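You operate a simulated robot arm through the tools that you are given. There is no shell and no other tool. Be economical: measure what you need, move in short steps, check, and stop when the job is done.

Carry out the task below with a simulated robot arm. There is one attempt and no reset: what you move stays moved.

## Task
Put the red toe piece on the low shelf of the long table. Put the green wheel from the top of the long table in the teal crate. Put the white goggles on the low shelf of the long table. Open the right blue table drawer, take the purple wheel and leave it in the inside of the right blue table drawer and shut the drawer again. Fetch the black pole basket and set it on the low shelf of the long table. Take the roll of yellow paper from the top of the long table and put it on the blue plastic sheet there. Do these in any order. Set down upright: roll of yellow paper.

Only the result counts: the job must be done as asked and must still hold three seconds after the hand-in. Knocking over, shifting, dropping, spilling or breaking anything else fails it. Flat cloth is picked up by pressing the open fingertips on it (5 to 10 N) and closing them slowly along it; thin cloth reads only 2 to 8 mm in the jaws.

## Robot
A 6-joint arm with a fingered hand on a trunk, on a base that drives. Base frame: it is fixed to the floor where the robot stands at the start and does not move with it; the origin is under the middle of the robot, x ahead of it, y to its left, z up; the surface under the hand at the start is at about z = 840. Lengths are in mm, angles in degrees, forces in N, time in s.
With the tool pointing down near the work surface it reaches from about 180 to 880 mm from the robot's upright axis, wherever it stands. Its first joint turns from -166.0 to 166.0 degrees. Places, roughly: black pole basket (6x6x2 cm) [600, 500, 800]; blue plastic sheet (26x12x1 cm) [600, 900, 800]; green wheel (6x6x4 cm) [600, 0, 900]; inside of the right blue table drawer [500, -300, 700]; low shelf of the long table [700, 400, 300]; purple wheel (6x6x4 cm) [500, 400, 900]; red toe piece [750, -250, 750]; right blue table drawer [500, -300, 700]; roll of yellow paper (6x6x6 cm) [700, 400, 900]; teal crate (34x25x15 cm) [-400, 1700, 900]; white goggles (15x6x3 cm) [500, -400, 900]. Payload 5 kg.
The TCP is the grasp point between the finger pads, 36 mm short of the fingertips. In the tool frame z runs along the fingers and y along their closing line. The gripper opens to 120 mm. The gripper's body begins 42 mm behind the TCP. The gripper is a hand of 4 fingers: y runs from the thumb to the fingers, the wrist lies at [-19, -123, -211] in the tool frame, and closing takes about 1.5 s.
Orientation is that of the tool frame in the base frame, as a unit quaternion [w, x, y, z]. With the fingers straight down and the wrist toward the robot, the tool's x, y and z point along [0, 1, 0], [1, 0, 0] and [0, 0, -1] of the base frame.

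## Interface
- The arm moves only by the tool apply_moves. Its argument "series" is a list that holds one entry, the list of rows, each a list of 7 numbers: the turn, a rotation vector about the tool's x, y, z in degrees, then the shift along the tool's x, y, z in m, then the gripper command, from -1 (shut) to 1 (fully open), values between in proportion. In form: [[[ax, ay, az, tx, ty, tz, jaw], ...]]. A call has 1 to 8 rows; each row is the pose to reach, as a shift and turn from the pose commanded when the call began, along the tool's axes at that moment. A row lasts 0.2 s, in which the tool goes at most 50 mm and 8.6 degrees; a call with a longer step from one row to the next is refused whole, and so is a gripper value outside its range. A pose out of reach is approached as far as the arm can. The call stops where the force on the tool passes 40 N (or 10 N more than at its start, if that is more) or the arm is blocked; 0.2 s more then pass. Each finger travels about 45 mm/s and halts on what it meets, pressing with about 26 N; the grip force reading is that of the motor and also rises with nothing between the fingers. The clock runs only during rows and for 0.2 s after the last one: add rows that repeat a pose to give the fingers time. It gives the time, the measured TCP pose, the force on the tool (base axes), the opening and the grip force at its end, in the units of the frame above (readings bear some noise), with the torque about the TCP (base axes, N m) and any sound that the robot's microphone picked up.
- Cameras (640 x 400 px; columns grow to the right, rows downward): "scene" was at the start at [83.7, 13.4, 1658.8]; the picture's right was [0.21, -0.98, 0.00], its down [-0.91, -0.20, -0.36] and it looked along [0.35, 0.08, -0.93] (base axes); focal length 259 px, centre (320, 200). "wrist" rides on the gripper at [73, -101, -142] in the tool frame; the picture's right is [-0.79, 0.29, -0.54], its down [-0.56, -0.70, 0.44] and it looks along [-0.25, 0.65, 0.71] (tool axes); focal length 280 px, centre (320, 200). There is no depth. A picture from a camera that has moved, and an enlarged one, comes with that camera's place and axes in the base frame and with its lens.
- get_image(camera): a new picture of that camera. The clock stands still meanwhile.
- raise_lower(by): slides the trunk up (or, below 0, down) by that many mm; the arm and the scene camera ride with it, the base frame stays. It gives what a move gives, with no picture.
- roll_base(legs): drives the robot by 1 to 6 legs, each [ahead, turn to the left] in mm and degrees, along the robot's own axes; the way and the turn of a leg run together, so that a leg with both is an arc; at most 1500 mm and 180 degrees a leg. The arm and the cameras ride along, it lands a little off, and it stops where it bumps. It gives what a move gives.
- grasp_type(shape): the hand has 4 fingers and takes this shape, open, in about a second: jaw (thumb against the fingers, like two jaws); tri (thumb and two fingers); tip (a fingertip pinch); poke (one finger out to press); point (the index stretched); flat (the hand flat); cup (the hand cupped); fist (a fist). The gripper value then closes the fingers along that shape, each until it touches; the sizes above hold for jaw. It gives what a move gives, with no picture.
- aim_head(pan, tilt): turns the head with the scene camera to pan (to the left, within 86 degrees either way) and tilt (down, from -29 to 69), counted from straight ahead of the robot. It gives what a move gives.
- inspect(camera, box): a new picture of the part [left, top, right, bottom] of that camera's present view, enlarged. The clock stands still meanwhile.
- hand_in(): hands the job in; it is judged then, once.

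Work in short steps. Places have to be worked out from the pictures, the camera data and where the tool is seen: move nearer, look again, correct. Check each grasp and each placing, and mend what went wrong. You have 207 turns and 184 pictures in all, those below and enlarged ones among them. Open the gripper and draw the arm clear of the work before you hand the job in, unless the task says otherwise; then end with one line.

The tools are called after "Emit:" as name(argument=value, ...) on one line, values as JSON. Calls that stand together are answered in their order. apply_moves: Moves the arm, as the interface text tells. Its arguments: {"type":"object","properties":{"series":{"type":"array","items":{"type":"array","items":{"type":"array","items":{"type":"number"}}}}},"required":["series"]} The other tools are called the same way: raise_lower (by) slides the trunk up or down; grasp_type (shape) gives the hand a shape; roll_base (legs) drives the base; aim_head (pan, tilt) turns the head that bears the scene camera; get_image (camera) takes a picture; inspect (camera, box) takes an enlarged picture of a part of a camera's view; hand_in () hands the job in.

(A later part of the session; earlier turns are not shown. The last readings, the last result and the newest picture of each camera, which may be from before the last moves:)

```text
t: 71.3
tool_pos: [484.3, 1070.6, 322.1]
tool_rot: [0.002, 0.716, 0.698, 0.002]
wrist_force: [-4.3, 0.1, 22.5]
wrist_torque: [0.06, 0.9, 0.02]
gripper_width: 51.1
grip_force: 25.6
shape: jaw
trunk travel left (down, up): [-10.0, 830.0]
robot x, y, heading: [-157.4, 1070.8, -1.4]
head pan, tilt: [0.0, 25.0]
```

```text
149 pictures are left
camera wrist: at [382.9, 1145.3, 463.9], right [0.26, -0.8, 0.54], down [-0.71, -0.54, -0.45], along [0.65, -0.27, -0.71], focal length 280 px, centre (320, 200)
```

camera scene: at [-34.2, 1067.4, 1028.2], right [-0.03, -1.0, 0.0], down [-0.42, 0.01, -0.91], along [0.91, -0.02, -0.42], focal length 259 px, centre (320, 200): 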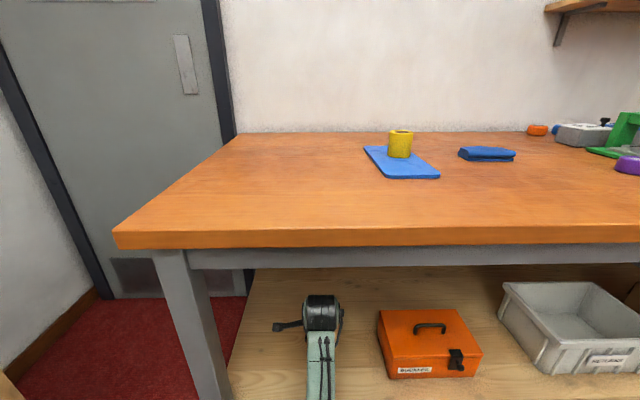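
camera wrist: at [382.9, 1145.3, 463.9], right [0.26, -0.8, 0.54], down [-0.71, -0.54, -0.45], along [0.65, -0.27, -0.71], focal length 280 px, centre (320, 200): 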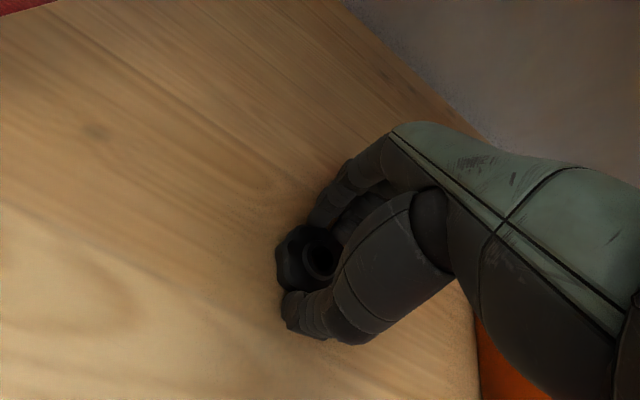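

Contact: shelf top is z≈285. I relieve the pressure, open, and rise.

Emit:
apply_moves(series=[[[0, 0, 0, 0, 0, -0.004, -0.5], [0, 0, 0, 0, 0, -0.004, -0.2], [0, 0, 0, 0, 0, -0.004, 0.2], [0, 0, 0, 0, 0, -0.004, 0.6], [0, 0, 0, 0, 0, -0.004, 1], [0, 0, 0, 0, 0, -0.004, 1], [0, 0, 0, 0, 0, -0.004, 1]]])

Emit:
apply_moves(series=[[[0, 0, 0, 0, 0, -0.03, 1], [0, 0, 0, 0, 0, -0.06, 1], [0, 0, 0, 0, 0, -0.08, 1], [0, 0, 0, 0, 0, -0.08, 1]]])

Emit:
get_image(camera="wrist")

```text
t: 72.9
tool_pos: [482.9, 1070.7, 322.6]
tool_rot: [-0.001, 0.717, 0.697, -0.001]
wrist_force: [-0.3, 0.7, 0.9]
wrist_torque: [0.0, -0.01, 0.03]
gripper_width: 119.3
grip_force: 0.1
shape: jaw
trunk travel left (down, up): [-10.0, 830.0]
robot x, y, heading: [-154.0, 1070.6, -1.1]
head pan, tilt: [0.0, 25.0]
```

```text
t: 73.9
tool_pos: [483.9, 1069.9, 402.1]
tool_rot: [-0.001, 0.716, 0.698, 0.0]
wrist_force: [-1.0, -0.6, -1.0]
wrist_torque: [0.02, 0.0, 0.02]
gripper_width: 119.9
grip_force: 0.0
shape: jaw
trunk travel left (down, up): [-10.0, 830.0]
robot x, y, heading: [-157.5, 1064.5, -1.4]
head pan, tilt: [0.0, 25.0]
```

```text
148 pictures are left
camera wrist: at [383.2, 1145.7, 544.5], right [0.27, -0.8, 0.54], down [-0.71, -0.54, -0.44], along [0.65, -0.27, -0.71], focal length 280 px, centre (320, 200)
```

wrist: 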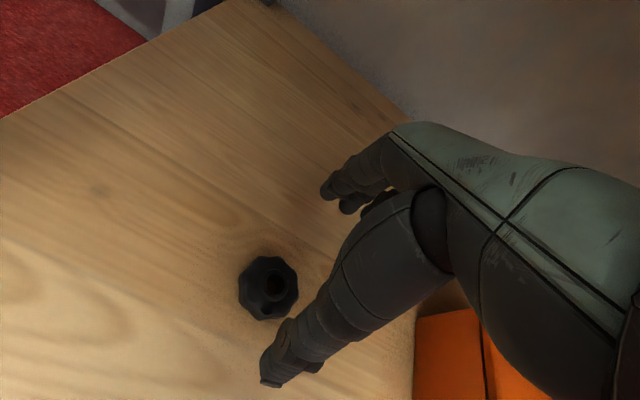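

The basket lies flat on the shelf. I back out and drive over to the right drawer, still with a low trunk.

Emit:
roll_base(legs=[[-560, 0], [0, -88.5], [1315, 0], [0, 90]])

Emit:
get_image(camera="scene")

```text
t: 93.3
tool_pos: [-85.8, -241.8, 401.6]
tool_rot: [0.0, 0.712, 0.702, 0.0]
wrist_force: [0.1, -0.9, 1.1]
wrist_torque: [-0.01, -0.03, 0.0]
gripper_width: 119.9
grip_force: 0.0
shape: jaw
trunk travel left (down, up): [-10.0, 830.0]
robot x, y, heading: [-722.9, -246.3, -0.7]
head pan, tilt: [0.0, 25.0]
```

```text
147 pictures are left
camera scene: at [-603.4, -250.6, 1028.2], right [-0.01, -1.0, 0.0], down [-0.42, 0.01, -0.91], along [0.91, -0.01, -0.42], focal length 259 px, centre (320, 200)
```

scene: 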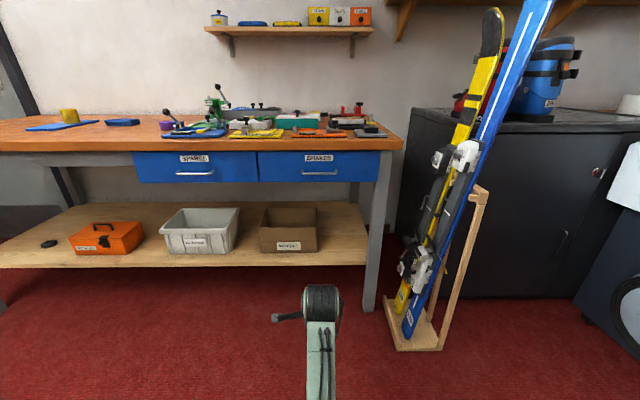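

Emit:
inspect(camera="scene", box=[240, 120, 420, 232])

```text
3.56 times, centred on (330, 176) of scene
camera zoom: at [-603.4, -250.6, 1028.2], right [-0.01, -1.0, 0.0], down [-0.42, 0.01, -0.91], along [0.91, -0.01, -0.42], focal length 922 px, centre (284, 285)
```

zoom: 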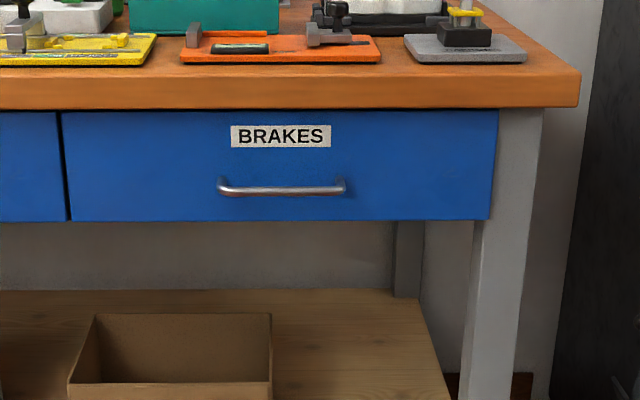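

The drawer handle is at about (262,-260,727). I turn the hand so the fingers point forward (thumb below) while rising to handle height.

Emit:
apply_moves(series=[[[-8.5, 0, 0, 0, 0, -0.03, 1], [-17, 0, 0, 0, 0, -0.06, 1], [-25.5, 0, 0, 0, 0, -0.09, 1], [-34, 0, 0, 0, 0, -0.12, 1], [-42.5, 0, 0, 0, 0, -0.15, 1], [-51, 0, 0, 0, 0, -0.18, 1], [-59.5, 0, 0, 0, 0, -0.21, 1], [-68, 0, 0, 0, 0, -0.24, 1]]])

Emit:
get_image(camera="scene")

```text
t: 95.1
tool_pos: [-87.7, -241.8, 641.0]
tool_rot: [0.398, 0.59, 0.582, 0.393]
wrist_force: [0.8, 0.1, 0.3]
wrist_torque: [-0.01, -0.01, -0.01]
gripper_width: 119.7
grip_force: 0.0
shape: jaw
trunk travel left (down, up): [-10.0, 830.0]
robot x, y, heading: [-727.9, -250.1, -0.9]
head pan, tilt: [0.0, 25.0]
```

```text
145 pictures are left
camera scene: at [-603.4, -250.6, 1028.2], right [-0.01, -1.0, 0.0], down [-0.42, 0.01, -0.91], along [0.91, -0.01, -0.42], focal length 259 px, centre (320, 200)
```

scene: 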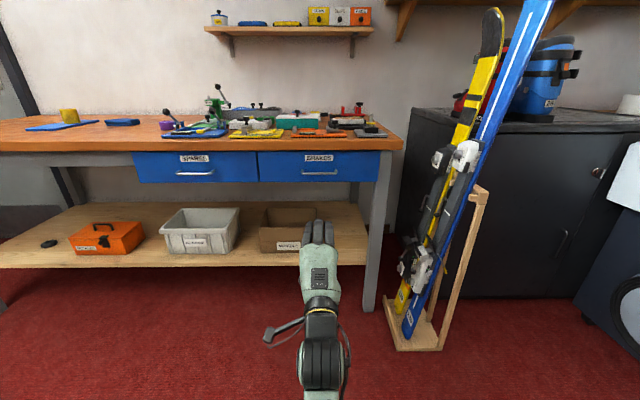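

Emit:
apply_moves(series=[[[-7.3, 0, 0, -0.006, 0.027, -0.011, 1], [-14.6, 0, 0, -0.012, 0.053, -0.021, 1], [-22, 0, 0, -0.018, 0.08, -0.032, 1], [-22, 0, 0, -0.018, 0.08, -0.032, 1]]])

Emit:
get_image(camera="wrist")

Emit:
get_image(camera="scene")

```text
t: 96.1
tool_pos: [-86.8, -261.2, 729.0]
tool_rot: [0.504, 0.503, 0.496, 0.497]
wrist_force: [0.0, -0.1, 0.4]
wrist_torque: [0.0, 0.0, 0.01]
gripper_width: 119.7
grip_force: 0.1
shape: jaw
trunk travel left (down, up): [-10.0, 830.0]
robot x, y, heading: [-724.3, -248.1, -0.8]
head pan, tilt: [0.0, 25.0]
```

```text
144 pictures are left
camera wrist: at [-228.3, -185.2, 627.1], right [-0.55, -0.78, 0.29], down [0.44, -0.57, -0.7], along [0.71, -0.26, 0.65], focal length 280 px, centre (320, 200)
```

wrist: 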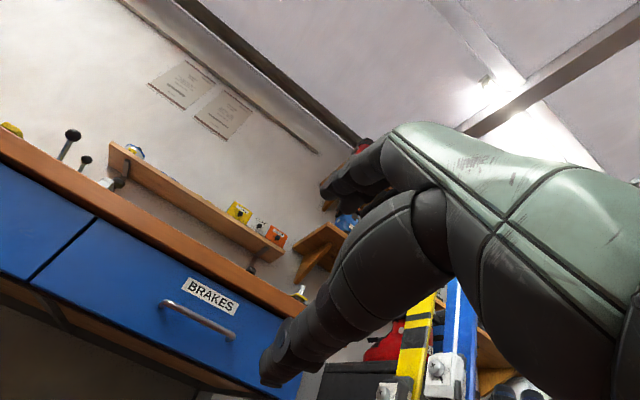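

```text
143 pictures are left
camera scene: at [-603.4, -250.7, 1028.2], right [-0.01, -1.0, 0.0], down [-0.42, 0.01, -0.91], along [0.91, -0.01, -0.42], focal length 259 px, centre (320, 200)
```

scene: 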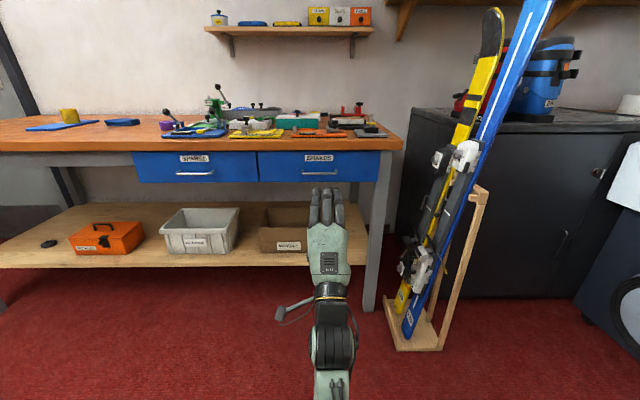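

The wrist view puts the handle at y -195 to -321, z≈724. I half-close the fingers and drive nearer.

Emit:
apply_moves(series=[[[0, 0, 0, 0, -0.003, 0, 0.6], [0, 0, 0, 0, -0.003, 0, 0.3], [0, 0, 0, 0, -0.003, 0, 0.1], [0, 0, 0, 0, -0.003, 0, 0.1]]])

Emit:
roll_base(legs=[[250, 0]])

Emit:
get_image(camera="wrist")

Emit:
get_image(camera="scene")

```text
t: 97.1
tool_pos: [-86.5, -260.4, 726.2]
tool_rot: [0.503, 0.504, 0.497, 0.497]
wrist_force: [0.0, 0.2, -0.4]
wrist_torque: [-0.01, 0.02, -0.01]
gripper_width: 66.6
grip_force: 0.0
shape: jaw
trunk travel left (down, up): [-10.0, 830.0]
robot x, y, heading: [-728.3, -248.9, -0.8]
head pan, tilt: [0.0, 25.0]
```

```text
t: 99.1
tool_pos: [162.7, -263.9, 726.3]
tool_rot: [0.504, 0.505, 0.496, 0.496]
wrist_force: [-0.9, -0.5, 0.2]
wrist_torque: [0.0, 0.0, 0.05]
gripper_width: 66.6
grip_force: 0.1
shape: jaw
trunk travel left (down, up): [-10.0, 830.0]
robot x, y, heading: [-471.7, -251.6, -0.8]
head pan, tilt: [0.0, 25.0]
```

```text
142 pictures are left
camera wrist: at [21.6, -189.2, 624.1], right [-0.55, -0.78, 0.29], down [0.43, -0.57, -0.7], along [0.71, -0.26, 0.65], focal length 280 px, centre (320, 200)
```

wrist: 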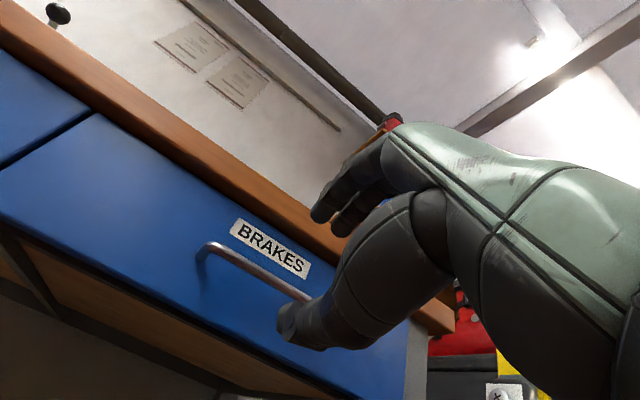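

```text
141 pictures are left
camera scene: at [-353.7, -254.4, 1028.2], right [-0.02, -1.0, 0.0], down [-0.42, 0.01, -0.91], along [0.91, -0.01, -0.42], focal length 259 px, centre (320, 200)
```

scene: 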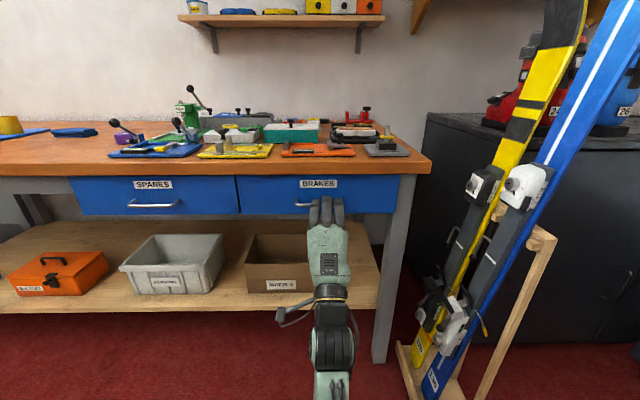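

Handle bar triangulates near x≈250, z≈720. I advance the fingers around it with the arm.

Emit:
apply_moves(series=[[[0, 0, 0, 0, -0.005, 0.025, 0.1], [0, 0, 0, 0, -0.005, 0.05, 0.1], [0, 0, 0, 0, -0.005, 0.065, 0.1], [0, 0, 0, 0, -0.005, 0.072, 0.1], [0, 0, 0, 0, -0.005, 0.072, 0.1]]])

Emit:
get_image(camera="wrist")

Emit:
inspect(camera="scene", box=[240, 150, 400, 250])

```text
t: 100.3
tool_pos: [235.0, -266.0, 721.2]
tool_rot: [0.504, 0.504, 0.496, 0.496]
wrist_force: [-0.6, -0.4, -0.5]
wrist_torque: [-0.01, 0.02, 0.0]
gripper_width: 66.6
grip_force: 0.0
shape: jaw
trunk travel left (down, up): [-10.0, 830.0]
robot x, y, heading: [-475.3, -255.5, -1.2]
head pan, tilt: [0.0, 25.0]
```

```text
140 pictures are left
camera wrist: at [94.0, -190.5, 618.9], right [-0.55, -0.78, 0.29], down [0.43, -0.57, -0.7], along [0.71, -0.26, 0.65], focal length 280 px, centre (320, 200)
```

wrist: 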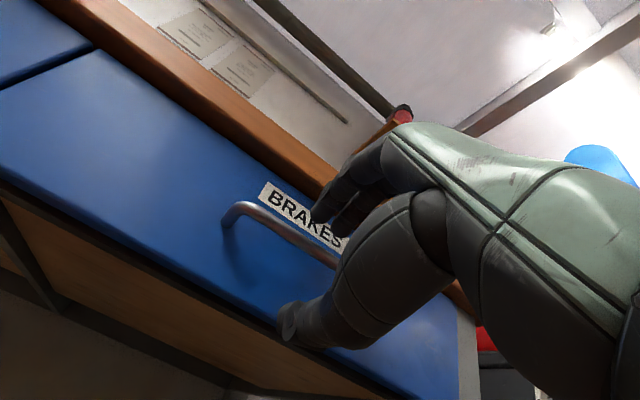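

```text
4.00 times, centred on (320, 200) of scene
camera zoom: at [-353.6, -254.4, 1028.2], right [-0.02, -1.0, 0.0], down [-0.42, 0.01, -0.91], along [0.91, -0.01, -0.42], focal length 1037 px, centre (320, 200)
```

zoom: 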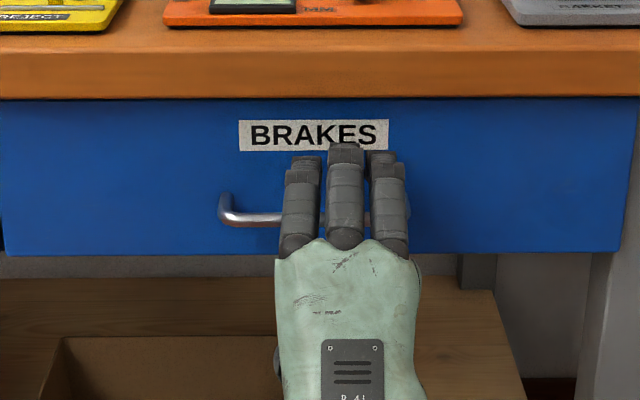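

The bar lies between the fingers and thumb. Closing on it.

Emit:
apply_moves(series=[[[0, 0, 0, 0, -0.003, 0.004, -0.2], [0, 0, 0, 0, -0.003, 0.004, -0.5], [0, 0, 0, 0, -0.003, 0.004, -0.8], [0, 0, 0, 0, -0.003, 0.004, -1], [0, 0, 0, 0, -0.003, 0.004, -1], [0, 0, 0, 0, -0.003, 0.004, -1], [0, 0, 0, 0, -0.003, 0.004, -1]]])

Emit:
get_image(camera="wrist")

```text
t: 101.9
tool_pos: [239.9, -266.2, 718.0]
tool_rot: [0.504, 0.504, 0.496, 0.496]
wrist_force: [2.6, -0.2, 6.5]
wrist_torque: [-0.19, -0.1, -0.07]
gripper_width: 4.4
grip_force: 26.1
shape: jaw
trunk travel left (down, up): [-10.0, 830.0]
robot x, y, heading: [-473.8, -256.6, -0.9]
head pan, tilt: [0.0, 25.0]
```

```text
138 pictures are left
camera wrist: at [97.6, -190.7, 616.3], right [-0.55, -0.78, 0.29], down [0.43, -0.57, -0.7], along [0.71, -0.26, 0.65], focal length 280 px, centre (320, 200)
```

wrist: 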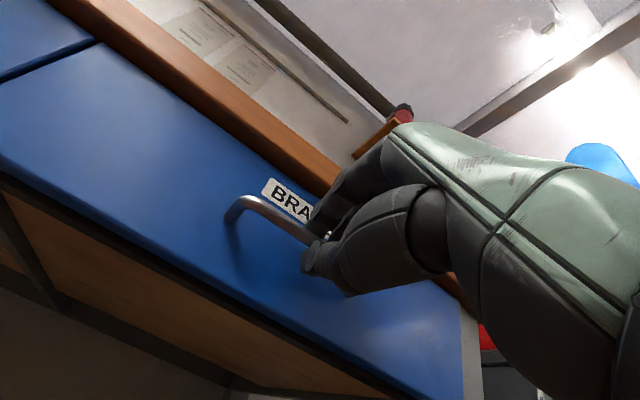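

The bar is clamped (small contact force). I pull back a little with the arm to test.

Emit:
apply_moves(series=[[[0, 0, 0, 0, -0.001, -0.01, -1], [0, 0, 0, 0, -0.001, -0.025, -1], [0, 0, 0, 0, -0.001, -0.04, -1], [0, 0, 0, 0, -0.001, -0.06, -1], [0, 0, 0, 0, -0.001, -0.06, -1]]])

Emit:
get_image(camera="wrist")

```text
t: 103.1
tool_pos: [178.6, -265.7, 717.4]
tool_rot: [0.504, 0.504, 0.496, 0.497]
wrist_force: [0.2, -5.6, 7.7]
wrist_torque: [-0.09, -0.22, -0.22]
gripper_width: 4.6
grip_force: 26.0
shape: jaw
trunk travel left (down, up): [-10.0, 830.0]
robot x, y, heading: [-474.8, -252.4, -1.0]
head pan, tilt: [0.0, 25.0]
```

```text
137 pictures are left
camera wrist: at [37.2, -189.9, 615.8], right [-0.56, -0.78, 0.29], down [0.43, -0.57, -0.7], along [0.71, -0.26, 0.65], focal length 280 px, centre (320, 200)
```

wrist: 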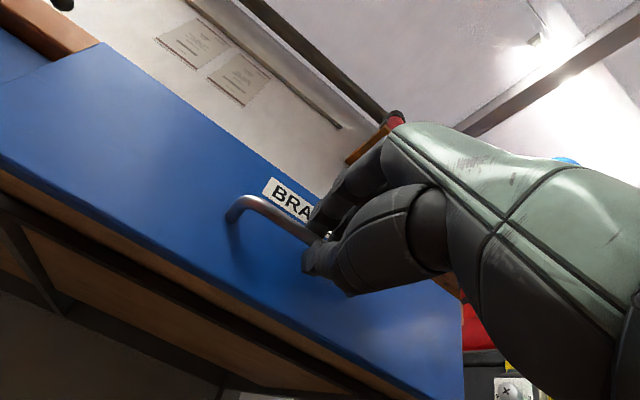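

The drawer follows. I pull another 160 mm with the base.

Emit:
roll_base(legs=[[-160, 0]])

Emit:
get_image(camera="wrist")

Emit:
get_image(camera="scene")

```text
t: 104.5
tool_pos: [20.1, -262.1, 715.6]
tool_rot: [0.503, 0.504, 0.496, 0.497]
wrist_force: [-0.4, -15.7, 2.9]
wrist_torque: [0.15, -0.05, -0.37]
gripper_width: 4.7
grip_force: 25.6
shape: jaw
trunk travel left (down, up): [-10.0, 830.0]
robot x, y, heading: [-634.1, -252.3, -0.9]
head pan, tilt: [0.0, 25.0]
```

```text
136 pictures are left
camera wrist: at [-121.7, -187.2, 615.5], right [-0.55, -0.78, 0.29], down [0.43, -0.57, -0.7], along [0.71, -0.26, 0.65], focal length 280 px, centre (320, 200)
```

wrist: 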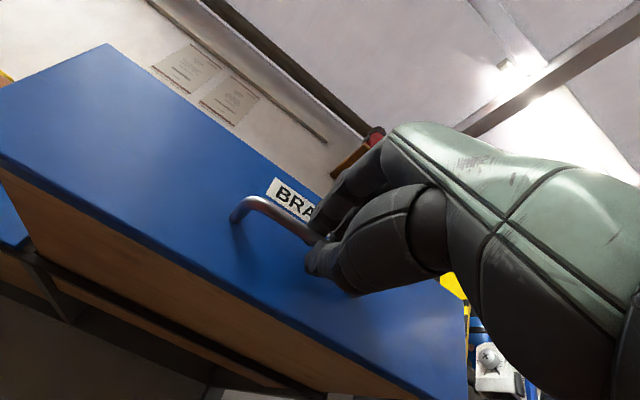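

```text
135 pictures are left
camera scene: at [-513.3, -253.3, 1028.2], right [-0.01, -1.0, 0.0], down [-0.42, 0.01, -0.91], along [0.91, -0.01, -0.42], focal length 259 px, centre (320, 200)
```

scene: 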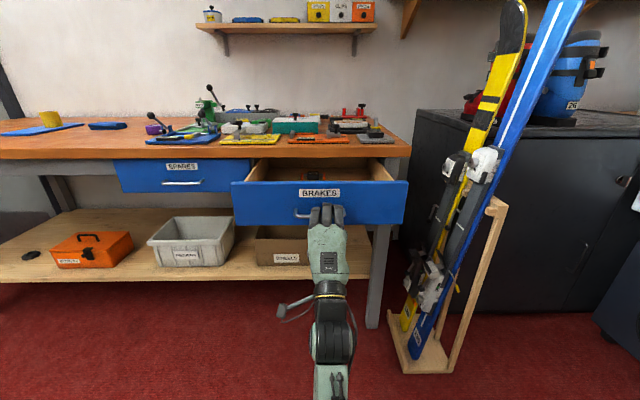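

The drawer is open ~220 mm. I release the handle and draw the hand straight back.

Emit:
apply_moves(series=[[[0, 0, 0, 0, 0, 0, -0.5], [0, 0, 0, 0, 0, 0, 0], [0, 0, 0, 0, 0, 0, 0.1], [0, 0, 0, 0, 0, 0, 0.1], [0, 0, 0, 0, 0.0, 0, 0.1]]])

Emit:
apply_moves(series=[[[0, 0, 0, 0, 0, -0.03, 0.1], [0, 0, 0, 0, 0, -0.07, 0.1], [0, 0, 0, 0, 0, -0.11, 0.1], [0, 0, 0, 0, 0, -0.12, 0.5], [0, 0, 0, 0, 0, -0.12, 1]]])

Emit:
aim_head(pan=0, tilt=45)

Emit:
get_image(camera="scene")

```text
t: 105.8
tool_pos: [19.4, -261.7, 716.8]
tool_rot: [0.504, 0.504, 0.496, 0.496]
wrist_force: [-0.1, 0.2, 0.8]
wrist_torque: [0.0, -0.02, 0.0]
gripper_width: 65.5
grip_force: 0.1
shape: jaw
trunk travel left (down, up): [-10.0, 830.0]
robot x, y, heading: [-633.0, -252.6, -0.8]
head pan, tilt: [0.0, 25.0]
```

```text
t: 107.0
tool_pos: [-86.2, -261.5, 710.7]
tool_rot: [0.504, 0.504, 0.496, 0.496]
wrist_force: [-0.7, 0.4, 0.4]
wrist_torque: [0.05, -0.03, 0.02]
gripper_width: 116.3
grip_force: 0.1
shape: jaw
out of reach, approached as far as the arm can: row 3, 4, 5
trunk travel left (down, up): [-10.0, 830.0]
robot x, y, heading: [-638.1, -251.2, -0.5]
head pan, tilt: [0.0, 25.0]
```

```text
t: 107.8
tool_pos: [-86.0, -260.6, 710.6]
tool_rot: [0.503, 0.504, 0.497, 0.496]
wrist_force: [0.9, -0.9, -0.1]
wrist_torque: [0.0, -0.02, 0.0]
gripper_width: 119.4
grip_force: 0.0
shape: jaw
trunk travel left (down, up): [-10.0, 830.0]
robot x, y, heading: [-634.9, -251.0, -0.7]
head pan, tilt: [0.0, 45.0]
```

```text
134 pictures are left
camera scene: at [-523.9, -251.8, 997.7], right [-0.01, -1.0, 0.0], down [-0.71, 0.01, -0.71], along [0.71, -0.01, -0.71], focal length 259 px, centre (320, 200)
```

scene: 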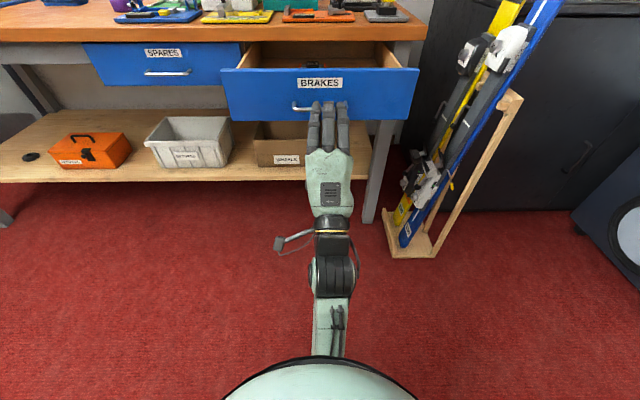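

Now back off, raise the trunk, and turn the hand down again.

Emit:
roll_base(legs=[[-150, 0]])

Emit:
raise_lower(by=345)

Emit:
raise_lower(by=345)

Emit:
apply_moves(series=[[[8.5, 0, 0, 0, -0.03, 0.01, 1], [17, 0, 0, 0, -0.06, 0.02, 1], [25.5, 0, 0, 0, -0.09, 0.03, 1], [34, 0, 0, 0, -0.12, 0.04, 1], [42.5, 0, 0, 0, -0.15, 0.05, 1], [51, 0, 0, 0, -0.18, 0.06, 1], [59.5, 0, 0, 0, -0.21, 0.07, 1], [68, 0, 0, 0, -0.24, 0.08, 1]]])

```text
t: 109.2
tool_pos: [-235.2, -259.4, 711.3]
tool_rot: [0.503, 0.503, 0.497, 0.497]
wrist_force: [-0.5, -0.2, -0.2]
wrist_torque: [-0.02, 0.0, -0.01]
gripper_width: 119.5
grip_force: 0.0
shape: jaw
trunk travel left (down, up): [-10.0, 830.0]
robot x, y, heading: [-786.2, -248.5, -0.7]
head pan, tilt: [0.0, 45.0]
```

```text
t: 112.6
tool_pos: [-235.1, -258.0, 1056.5]
tool_rot: [0.503, 0.503, 0.497, 0.497]
wrist_force: [-0.7, 0.6, 0.6]
wrist_torque: [0.01, 0.0, 0.01]
gripper_width: 119.7
grip_force: 0.1
shape: jaw
trunk travel left (down, up): [-355.0, 485.0]
robot x, y, heading: [-780.3, -252.7, -0.8]
head pan, tilt: [0.0, 45.0]
```

```text
t: 116.0
tool_pos: [-234.1, -257.0, 1401.2]
tool_rot: [0.504, 0.504, 0.496, 0.496]
wrist_force: [0.1, 0.3, 0.6]
wrist_torque: [0.01, -0.03, 0.01]
gripper_width: 119.8
grip_force: 0.1
shape: jaw
trunk travel left (down, up): [-700.0, 140.0]
robot x, y, heading: [-781.4, -251.1, -0.8]
head pan, tilt: [0.0, 45.0]
```

```text
t: 117.8
tool_pos: [-152.6, -259.6, 1160.3]
tool_rot: [0.136, 0.699, 0.69, 0.133]
wrist_force: [0.5, -0.2, -0.1]
wrist_torque: [-0.01, 0.02, 0.0]
gripper_width: 119.7
grip_force: 0.1
shape: jaw
out of reach, approached as far as the arm can: row 1, 2, 3
trunk travel left (down, up): [-700.0, 140.0]
robot x, y, heading: [-784.3, -247.5, -0.9]
head pan, tilt: [0.0, 45.0]
```

Emit:
apply_moves(series=[[[7.3, 0, 0, 0, 0, 0.01, 1], [14.6, 0, 0, 0, 0, 0.02, 1], [21.9, 0, 0, 0, 0, 0.03, 1], [21.9, 0, 0, 0, 0, 0.03, 1]]])

Emit:
roll_base(legs=[[0, 60.8], [740, 0], [0, -60], [370, 0]])

Emit:
aim_head(pan=0, tilt=60)

Emit:
get_image(camera="scene")

```text
t: 118.8
tool_pos: [-143.2, -259.8, 1132.9]
tool_rot: [0.001, 0.712, 0.702, 0.001]
wrist_force: [0.2, 0.1, -0.5]
wrist_torque: [0.01, 0.01, 0.0]
gripper_width: 119.8
grip_force: 0.1
shape: jaw
trunk travel left (down, up): [-700.0, 140.0]
robot x, y, heading: [-780.7, -251.6, -0.9]
head pan, tilt: [0.0, 45.0]
```

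```text
t: 131.6
tool_pos: [588.9, 403.1, 1133.7]
tool_rot: [0.001, 0.704, 0.71, 0.0]
wrist_force: [-0.2, 0.0, -0.6]
wrist_torque: [0.01, -0.02, 0.0]
gripper_width: 119.9
grip_force: 0.1
shape: jaw
trunk travel left (down, up): [-700.0, 140.0]
robot x, y, heading: [-50.6, 395.7, 0.3]
head pan, tilt: [0.0, 45.0]
```

```text
t: 132.4
tool_pos: [588.2, 402.8, 1132.6]
tool_rot: [0.001, 0.704, 0.71, 0.0]
wrist_force: [-0.5, -0.5, -1.0]
wrist_torque: [-0.02, -0.01, -0.01]
gripper_width: 119.9
grip_force: 0.0
shape: jaw
trunk travel left (down, up): [-700.0, 140.0]
robot x, y, heading: [-54.1, 397.9, 0.6]
head pan, tilt: [0.0, 60.0]
```

```text
133 pictures are left
camera scene: at [42.7, 400.5, 1668.2], right [0.01, -1.0, 0.0], down [-0.87, -0.01, -0.5], along [0.5, 0.0, -0.87], focal length 259 px, centre (320, 200)
```

scene: 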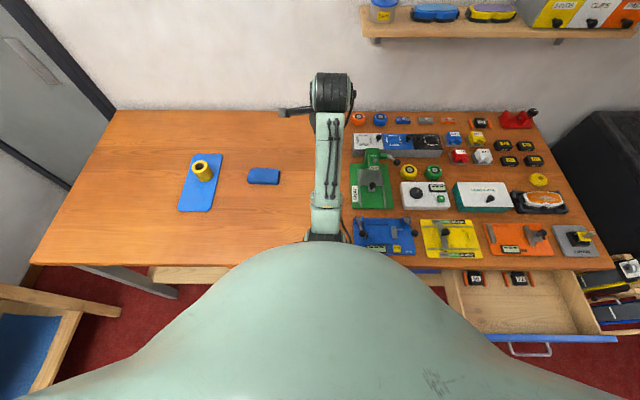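

Move over the purple wheel at about (493,364).

Emit:
apply_moves(series=[[[0, 0, 0, -0.013, -0.032, 0.03, 1], [0, 0, 0, -0.026, -0.064, 0.06, 1], [0, 0, 0, -0.038, -0.095, 0.09, 1], [0, 0, 0, -0.038, -0.095, 0.13, 1], [0, 0, 0, -0.038, -0.095, 0.165, 1], [0, 0, 0, -0.038, -0.095, 0.165, 1]]])

Emit:
get_image(camera="wrist")

```text
t: 133.8
tool_pos: [493.4, 364.1, 969.5]
tool_rot: [0.001, 0.704, 0.71, 0.002]
wrist_force: [-0.2, -0.1, -0.8]
wrist_torque: [-0.01, -0.03, -0.02]
gripper_width: 119.7
grip_force: 0.0
shape: jaw
trunk travel left (down, up): [-700.0, 140.0]
robot x, y, heading: [-50.7, 397.6, 0.6]
head pan, tilt: [0.0, 60.0]
```

```text
132 pictures are left
camera wrist: at [391.0, 436.2, 1110.3], right [0.29, -0.79, 0.54], down [-0.69, -0.57, -0.44], along [0.66, -0.25, -0.71], focal length 280 px, centre (320, 200)
```

wrist: 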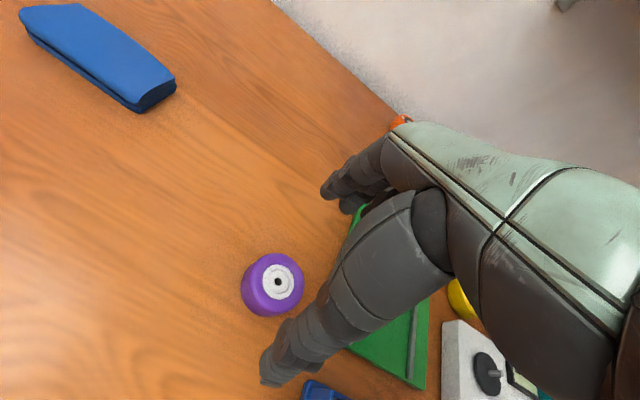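

Perfectly aligned; descend and grip.

Emit:
apply_moves(series=[[[0, 0, 0, 0, 0, 0.04, 1], [0, 0, 0, 0, 0, 0.075, 1], [0, 0, 0, 0, 0, 0.088, 1], [0, 0, 0, 0, 0, 0.088, 1]]])

Emit:
apply_moves(series=[[[0, 0, 0, 0, 0, 0, 0.5], [0, 0, 0, 0, 0, 0, 0], [0, 0, 0, 0, 0, 0, -0.3], [0, 0, 0, 0, 0, 0, -0.5], [0, 0, 0, 0, 0, 0, -0.5], [0, 0, 0, 0, 0, 0, -0.5], [0, 0, 0, 0, 0, 0, -0.5]]])

Emit:
apply_moves(series=[[[0, 0, 0, 0, 0, -0.045, -0.5], [0, 0, 0, 0, 0, -0.09, -0.5], [0, 0, 0, 0, 0, -0.135, -0.5], [0, 0, 0, 0, 0, -0.18, -0.5], [0, 0, 0, 0, 0, -0.22, -0.5]]])

Emit:
get_image(camera="wrist")

```text
t: 134.8
tool_pos: [493.2, 364.5, 881.2]
tool_rot: [0.001, 0.704, 0.71, 0.002]
wrist_force: [-0.2, 0.5, 0.3]
wrist_torque: [-0.02, 0.0, 0.0]
gripper_width: 119.6
grip_force: 0.2
shape: jaw
trunk travel left (down, up): [-700.0, 140.0]
robot x, y, heading: [-52.9, 395.2, 0.4]
head pan, tilt: [0.0, 60.0]
```

```text
t: 136.4
tool_pos: [494.2, 365.0, 880.1]
tool_rot: [0.0, 0.705, 0.71, 0.0]
wrist_force: [0.9, -0.1, 0.5]
wrist_torque: [-0.01, 0.0, -0.04]
gripper_width: 47.0
grip_force: 25.9
shape: jaw
trunk travel left (down, up): [-700.0, 140.0]
robot x, y, heading: [-52.3, 397.7, 0.4]
head pan, tilt: [0.0, 60.0]
```

```text
t: 137.6
tool_pos: [493.8, 365.0, 1100.2]
tool_rot: [0.001, 0.705, 0.71, 0.001]
wrist_force: [0.2, 0.4, -1.5]
wrist_torque: [0.0, 0.01, 0.01]
gripper_width: 46.5
grip_force: 25.7
shape: jaw
trunk travel left (down, up): [-700.0, 140.0]
robot x, y, heading: [-54.2, 398.2, 0.4]
head pan, tilt: [0.0, 60.0]
```

```text
131 pictures are left
camera wrist: at [391.3, 436.3, 1242.4], right [0.29, -0.79, 0.54], down [-0.69, -0.57, -0.44], along [0.66, -0.25, -0.71], focal length 280 px, centre (320, 200)
```

wrist: 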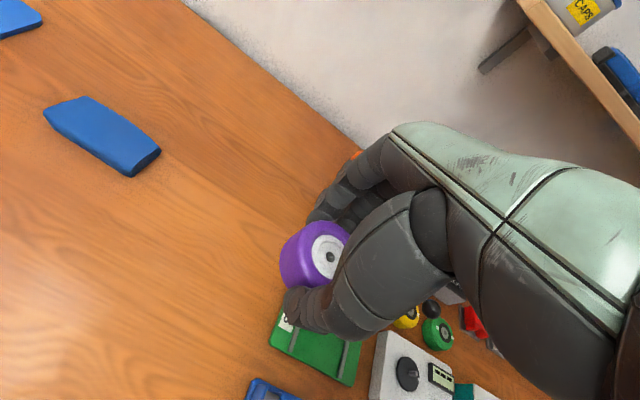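

Wheel is held. I drive round to the open drawer.

Emit:
roll_base(legs=[[-480, 0], [0, -90.5], [635, 0], [0, 90]])

Emit:
get_image(camera="scene")

Emit:
get_image(camera="wrist")

```text
t: 153.2
tool_pos: [24.8, -266.6, 1099.2]
tool_rot: [0.0, 0.699, 0.715, -0.001]
wrist_force: [-0.6, 0.1, -0.7]
wrist_torque: [0.04, 0.01, -0.02]
gripper_width: 46.4
grip_force: 25.9
shape: jaw
trunk travel left (down, up): [-700.0, 140.0]
robot x, y, heading: [-520.6, -243.9, 1.5]
head pan, tilt: [0.0, 60.0]
```

```text
130 pictures are left
camera scene: at [-426.2, -239.2, 1668.2], right [0.03, -1.0, 0.0], down [-0.87, -0.02, -0.5], along [0.5, 0.01, -0.87], focal length 259 px, centre (320, 200)
```

scene: 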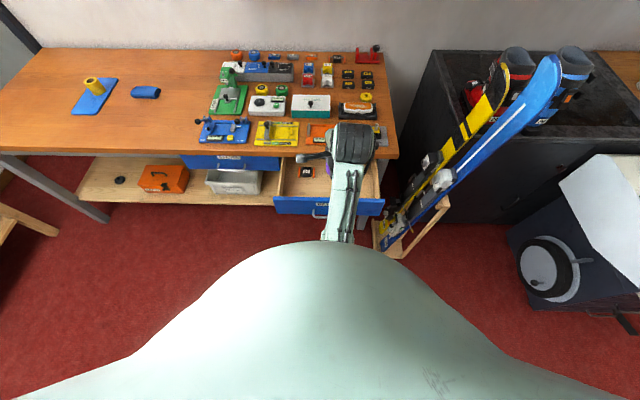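

```text
129 pictures are left
camera wrist: at [-78.5, -197.5, 1242.3], right [0.31, -0.78, 0.54], down [-0.69, -0.58, -0.44], along [0.66, -0.24, -0.71], focal length 280 px, centre (320, 200)
```

wrist: 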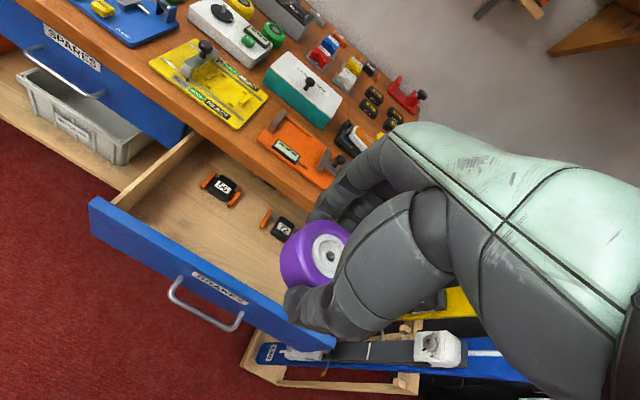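

The drawer holds two small pieces near x≈275; the front half is free. I move over (165,-240) and lower the trunk.

Emit:
roll_base(legs=[[140, 0]])

Emit:
raise_lower(by=-220)

Emit:
apply_moves(series=[[[0, 0, 0, 0.02, 0, 0, -0.5], [0, 0, 0, 0.02, 0, 0, -0.5]]])

Emit:
get_image(camera="wrist")

Emit:
get_image(camera="scene")

```text
t: 154.6
tool_pos: [163.8, -264.3, 1101.5]
tool_rot: [0.001, 0.698, 0.716, 0.001]
wrist_force: [1.3, 0.2, -0.7]
wrist_torque: [0.05, 0.05, 0.01]
gripper_width: 46.3
grip_force: 26.3
shape: jaw
trunk travel left (down, up): [-700.0, 140.0]
robot x, y, heading: [-382.3, -240.1, 1.6]
head pan, tilt: [0.0, 60.0]
```

```text
t: 157.0
tool_pos: [164.6, -264.8, 880.2]
tool_rot: [0.001, 0.698, 0.716, 0.0]
wrist_force: [-0.1, -0.9, -0.6]
wrist_torque: [-0.01, 0.03, 0.02]
gripper_width: 46.3
grip_force: 26.1
shape: jaw
trunk travel left (down, up): [-480.0, 360.0]
robot x, y, heading: [-384.2, -239.5, 1.7]
head pan, tilt: [0.0, 60.0]
```

```text
t: 157.6
tool_pos: [164.1, -244.3, 879.6]
tool_rot: [0.001, 0.698, 0.716, 0.0]
wrist_force: [-0.2, -0.3, 0.1]
wrist_torque: [0.01, 0.0, -0.03]
gripper_width: 46.2
grip_force: 26.2
shape: jaw
trunk travel left (down, up): [-480.0, 360.0]
robot x, y, heading: [-382.9, -240.0, 1.0]
head pan, tilt: [0.0, 60.0]
```

```text
128 pictures are left
camera wrist: at [60.1, -174.4, 1022.1], right [0.31, -0.78, 0.54], down [-0.68, -0.58, -0.44], along [0.66, -0.23, -0.71], focal length 280 px, centre (320, 200)
```

wrist: 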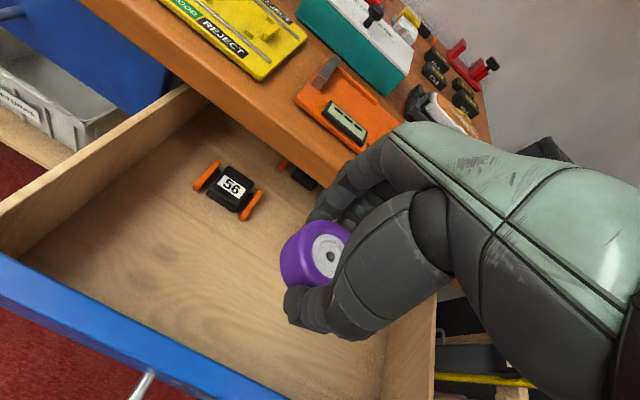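

```text
127 pictures are left
camera scene: at [-287.1, -236.3, 1448.2], right [0.03, -1.0, 0.0], down [-0.87, -0.02, -0.5], along [0.5, 0.01, -0.87], focal length 259 px, centre (320, 200)
```

scene: 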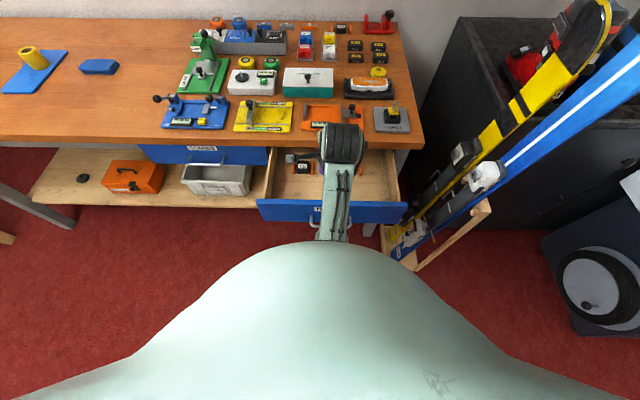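

Table edge is at x≈284, clear of the hand. I lower toward the drawer floor.

Emit:
apply_moves(series=[[[0, 0, 0, 0, 0, 0.035, -0.5], [0, 0, 0, 0, 0, 0.07, -0.5], [0, 0, 0, 0, 0, 0.1, -0.5], [0, 0, 0, 0, 0, 0.115, -0.5], [0, 0, 0, 0, 0, 0.115, -0.5]]])

Emit:
get_image(camera="wrist")

```text
t: 158.8
tool_pos: [163.5, -243.6, 765.8]
tool_rot: [0.0, 0.698, 0.716, 0.001]
wrist_force: [0.0, -0.9, -0.4]
wrist_torque: [-0.01, -0.01, 0.03]
gripper_width: 46.2
grip_force: 26.1
shape: jaw
trunk travel left (down, up): [-480.0, 360.0]
robot x, y, heading: [-383.1, -238.8, 1.5]
head pan, tilt: [0.0, 60.0]
```

```text
126 pictures are left
camera wrist: at [59.8, -173.7, 906.6], right [0.31, -0.78, 0.54], down [-0.68, -0.58, -0.44], along [0.66, -0.24, -0.71], focal length 280 px, centre (320, 200)
```

wrist: 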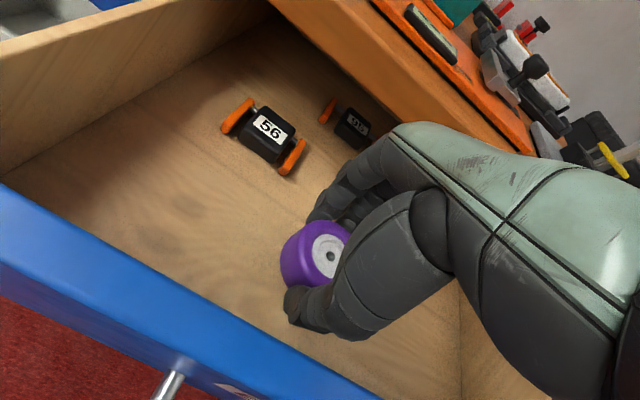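

Emit:
apply_moves(series=[[[0, 0, 0, 0, 0, 0.006, -0.5], [0, 0, 0, 0, 0, 0.011, -0.5], [0, 0, 0, 0, 0, 0.015, -0.5], [0, 0, 0, 0, 0, 0.018, -0.5], [0, 0, 0, 0, 0, 0.021, -0.5], [0, 0, 0, 0, 0, 0.024, -0.5], [0, 0, 0, 0, 0, 0.027, -0.5], [0, 0, 0, 0, 0, 0.03, -0.5]]])

```text
t: 160.6
tool_pos: [163.9, -243.9, 737.8]
tool_rot: [0.002, 0.698, 0.716, 0.003]
wrist_force: [-0.2, -1.0, 9.7]
wrist_torque: [0.0, -0.07, -0.01]
gripper_width: 46.6
grip_force: 25.8
shape: jaw
trunk travel left (down, up): [-480.0, 360.0]
robot x, y, heading: [-381.8, -238.8, 1.2]
head pan, tilt: [0.0, 60.0]
```

Contact with the floor (9.7 N). I open to about 78 mm and lift out.

Emit:
apply_moves(series=[[[0, 0, 0, 0, 0, -0.002, -0.3], [0, 0, 0, 0, 0, -0.002, 0], [0, 0, 0, 0, 0, -0.002, 0.3], [0, 0, 0, 0, 0, -0.002, 0.3], [0, 0, 0, 0, 0, -0.002, 0.3]]])

Emit:
apply_moves(series=[[[0, 0, 0, 0, 0, -0.03, 0.3], [0, 0, 0, 0, 0, -0.07, 0.3], [0, 0, 0, 0, 0, -0.11, 0.3], [0, 0, 0, 0, 0, -0.15, 0.3]]])

Emit:
get_image(camera="wrist")

```text
t: 161.8
tool_pos: [164.5, -243.4, 736.9]
tool_rot: [0.001, 0.698, 0.716, 0.0]
wrist_force: [1.4, 0.5, -0.3]
wrist_torque: [0.0, 0.04, -0.05]
gripper_width: 77.5
grip_force: 0.0
shape: jaw
trunk travel left (down, up): [-480.0, 360.0]
robot x, y, heading: [-384.3, -236.0, 1.5]
head pan, tilt: [0.0, 60.0]
```

```text
t: 162.8
tool_pos: [164.8, -242.6, 888.1]
tool_rot: [0.0, 0.698, 0.716, 0.0]
wrist_force: [-0.6, 0.8, -0.2]
wrist_torque: [0.04, 0.03, -0.01]
gripper_width: 77.6
grip_force: 0.0
shape: jaw
trunk travel left (down, up): [-480.0, 360.0]
robot x, y, heading: [-387.5, -241.2, 1.9]
head pan, tilt: [0.0, 60.0]
```

```text
125 pictures are left
camera wrist: at [60.0, -173.1, 1029.2], right [0.31, -0.78, 0.54], down [-0.69, -0.58, -0.44], along [0.66, -0.23, -0.71], focal length 280 px, centre (320, 200)
```

wrist: 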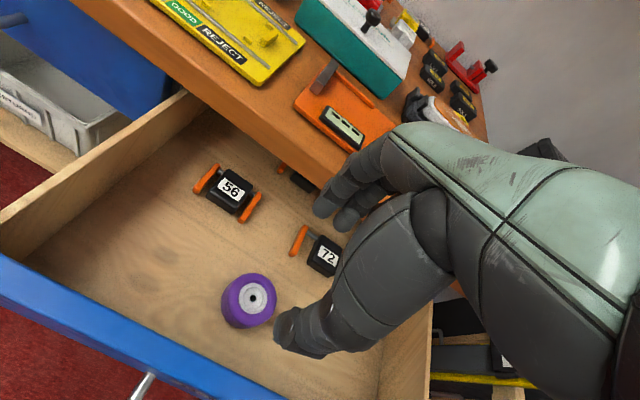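

The purple wheel is in the drawer. I back off, lower the trunk and turn the closed fingers forward to push the drawer shut.

Emit:
roll_base(legs=[[-400, -1.5]])

Emit:
raise_lower(by=-235)

Emit:
raise_lower(by=-235)

Emit:
apply_moves(series=[[[-8.5, 0, 0, 0, 0, -0.03, 0], [-17, 0, 0, 0, 0, -0.06, -0.5], [-25.5, 0, 0, 0, 0.01, -0.09, -1], [-34, 0, 0, 0, 0.02, -0.12, -1], [-42.5, 0, 0, 0, 0.03, -0.15, -1], [-51, 0, 0, 0, 0.04, -0.18, -1], [-59.5, 0, 0, 0, 0.05, -0.21, -1], [-68, 0, 0, 0, 0.06, -0.24, -1]]])

```text
t: 165.5
tool_pos: [-238.7, -262.8, 887.3]
tool_rot: [0.002, 0.707, 0.708, 0.001]
wrist_force: [0.0, -0.1, 0.3]
wrist_torque: [-0.01, 0.0, -0.03]
gripper_width: 77.6
grip_force: 0.0
shape: jaw
trunk travel left (down, up): [-480.0, 360.0]
robot x, y, heading: [-785.7, -245.0, 0.2]
head pan, tilt: [0.0, 60.0]
```

```text
t: 167.9
tool_pos: [-237.5, -263.1, 653.9]
tool_rot: [0.001, 0.707, 0.707, 0.001]
wrist_force: [0.9, 0.0, 1.3]
wrist_torque: [-0.01, 0.0, -0.04]
gripper_width: 77.5
grip_force: 0.1
shape: jaw
trunk travel left (down, up): [-245.0, 595.0]
robot x, y, heading: [-785.0, -243.9, -0.2]
head pan, tilt: [0.0, 60.0]
```

```text
t: 170.4
tool_pos: [-237.5, -262.4, 416.5]
tool_rot: [0.001, 0.708, 0.707, 0.001]
wrist_force: [0.4, 0.4, -0.7]
wrist_torque: [0.01, 0.03, 0.01]
gripper_width: 77.8
grip_force: 0.1
shape: jaw
trunk travel left (down, up): [-10.0, 830.0]
robot x, y, heading: [-782.5, -246.5, -0.2]
head pan, tilt: [0.0, 60.0]
```

```text
t: 172.2
tool_pos: [-177.8, -263.3, 658.1]
tool_rot: [0.397, 0.585, 0.585, 0.397]
wrist_force: [-0.4, 0.9, 0.6]
wrist_torque: [0.01, 0.05, -0.01]
gripper_width: 0.0
grip_force: 25.6
shape: jaw
out of reach, approached as far as the arm can: row 3, 4, 5, 6
trunk travel left (down, up): [-10.0, 830.0]
robot x, y, heading: [-786.0, -243.7, 0.2]
head pan, tilt: [0.0, 60.0]
```

Emit:
apply_moves(series=[[[-7.3, 0, 0, 0, 0.032, -0.003, -1], [-14.6, 0, 0, 0, 0.064, -0.006, -1], [-22, 0, 0, 0, 0.1, -0.01, -1], [-22, 0, 0, 0, 0.1, -0.01, -1]]])

Emit:
aim_head(pan=0, tilt=30)

Emit:
get_image(camera="scene")

```text
t: 173.2
tool_pos: [-149.8, -263.8, 754.4]
tool_rot: [0.502, 0.5, 0.498, 0.5]
wrist_force: [-0.1, -0.1, -0.4]
wrist_torque: [0.0, 0.0, 0.02]
gripper_width: 0.0
grip_force: 26.0
shape: jaw
trunk travel left (down, up): [-10.0, 830.0]
robot x, y, heading: [-782.9, -242.4, -0.1]
head pan, tilt: [0.0, 60.0]
```

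```text
t: 174.1
tool_pos: [-149.9, -264.0, 754.1]
tool_rot: [0.501, 0.5, 0.499, 0.5]
wrist_force: [-0.5, 0.2, 0.5]
wrist_torque: [0.04, 0.0, -0.01]
gripper_width: 0.1
grip_force: 25.4
shape: jaw
trunk travel left (down, up): [-10.0, 830.0]
robot x, y, heading: [-782.6, -246.6, 0.0]
head pan, tilt: [0.0, 30.0]
```

```text
124 pictures are left
camera scene: at [-664.1, -243.3, 1020.2], right [0.0, -1.0, 0.0], down [-0.5, 0.0, -0.87], along [0.87, 0.0, -0.5], focal length 259 px, centre (320, 200)
```

scene: 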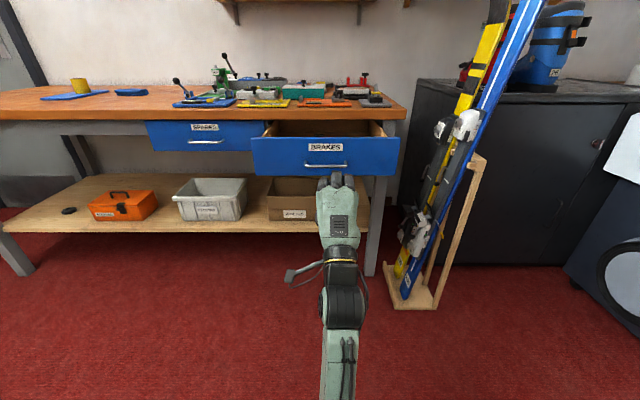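

Drive closer, up to just before the drawer face.

Emit:
roll_base(legs=[[165, 0]])

Emit:
apply_moves(series=[[[0, 0, 0, 0, 0.012, 0.01, -1], [0, 0, 0, 0, 0.012, 0.01, -1]]])

Emit:
get_image(camera="wrist")

Emit:
inspect(camera="scene", box=[220, 100, 420, 225])

```text
t: 175.6
tool_pos: [12.6, -264.1, 753.7]
tool_rot: [0.501, 0.5, 0.499, 0.5]
wrist_force: [0.0, 0.6, -0.1]
wrist_torque: [0.03, 0.02, 0.02]
gripper_width: 0.0
grip_force: 26.0
shape: jaw
trunk travel left (down, up): [-10.0, 830.0]
robot x, y, heading: [-623.2, -244.2, 0.2]
head pan, tilt: [0.0, 30.0]
```

```text
t: 176.2
tool_pos: [22.3, -263.2, 766.8]
tool_rot: [0.5, 0.5, 0.5, 0.5]
wrist_force: [-0.1, 0.0, -0.3]
wrist_torque: [0.02, 0.01, -0.02]
gripper_width: 0.0
grip_force: 25.8
shape: jaw
trunk travel left (down, up): [-10.0, 830.0]
robot x, y, heading: [-620.4, -243.5, -0.2]
head pan, tilt: [0.0, 30.0]
```

```text
123 pictures are left
camera wrist: at [-118.5, -190.7, 664.3], right [-0.54, -0.79, 0.29], down [0.44, -0.56, -0.7], along [0.71, -0.25, 0.65], focal length 280 px, centre (320, 200)
```

wrist: 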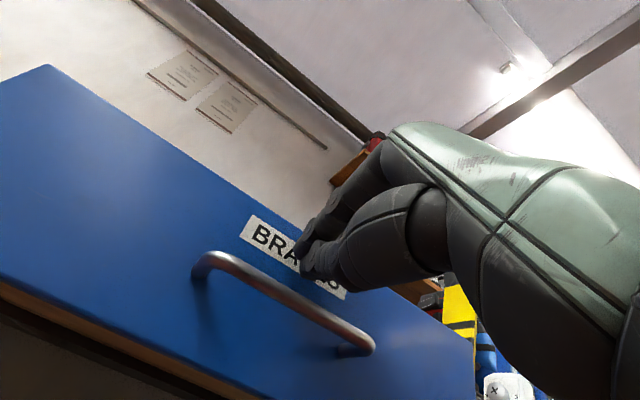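

```text
3.20 times, centred on (320, 162) of scene
camera zoom: at [-500.5, -243.6, 1020.2], right [0.0, -1.0, 0.0], down [-0.5, 0.0, -0.87], along [0.87, 0.0, -0.5], focal length 830 px, centre (320, 320)
```

zoom: 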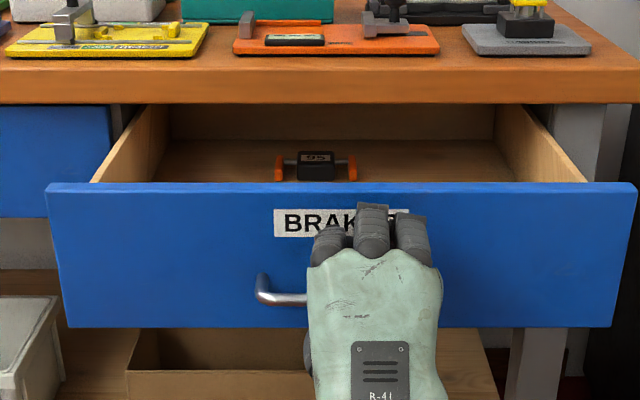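

Pushing slowly with the arm.

Emit:
apply_moves(series=[[[0, 0, 0, 0, 0, 0.02, -1], [0, 0, 0, 0, 0, 0.04, -1], [0, 0, 0, 0, 0, 0.06, -1], [0, 0, 0, 0, 0, 0.08, -1], [0, 0, 0, 0, 0, 0.1, -1], [0, 0, 0, 0, 0, 0.12, -1], [0, 0, 0, 0, 0, 0.14, -1], [0, 0, 0, 0, 0, 0.16, -1]]])

Emit:
get_image(camera="scene")

```text
t: 178.0
tool_pos: [184.8, -264.4, 765.9]
tool_rot: [0.5, 0.499, 0.499, 0.501]
wrist_force: [0.1, -0.7, -0.8]
wrist_torque: [0.0, 0.0, -0.02]
gripper_width: 0.2
grip_force: 26.0
shape: jaw
trunk travel left (down, up): [-10.0, 830.0]
robot x, y, heading: [-617.9, -245.2, -0.2]
head pan, tilt: [0.0, 30.0]
```

```text
121 pictures are left
camera scene: at [-500.5, -243.6, 1020.2], right [0.0, -1.0, 0.0], down [-0.5, 0.0, -0.87], along [0.87, 0.0, -0.5], focal length 259 px, centre (320, 200)
```

scene: 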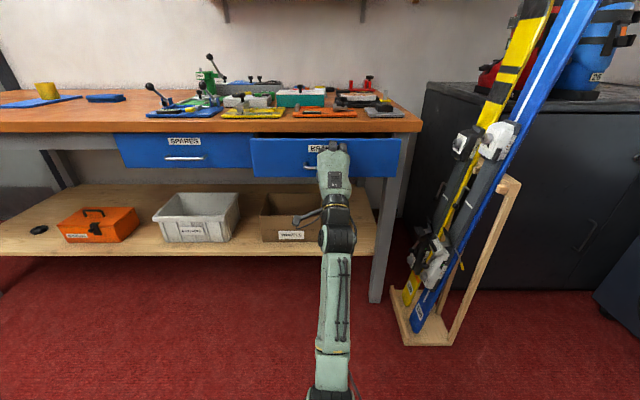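

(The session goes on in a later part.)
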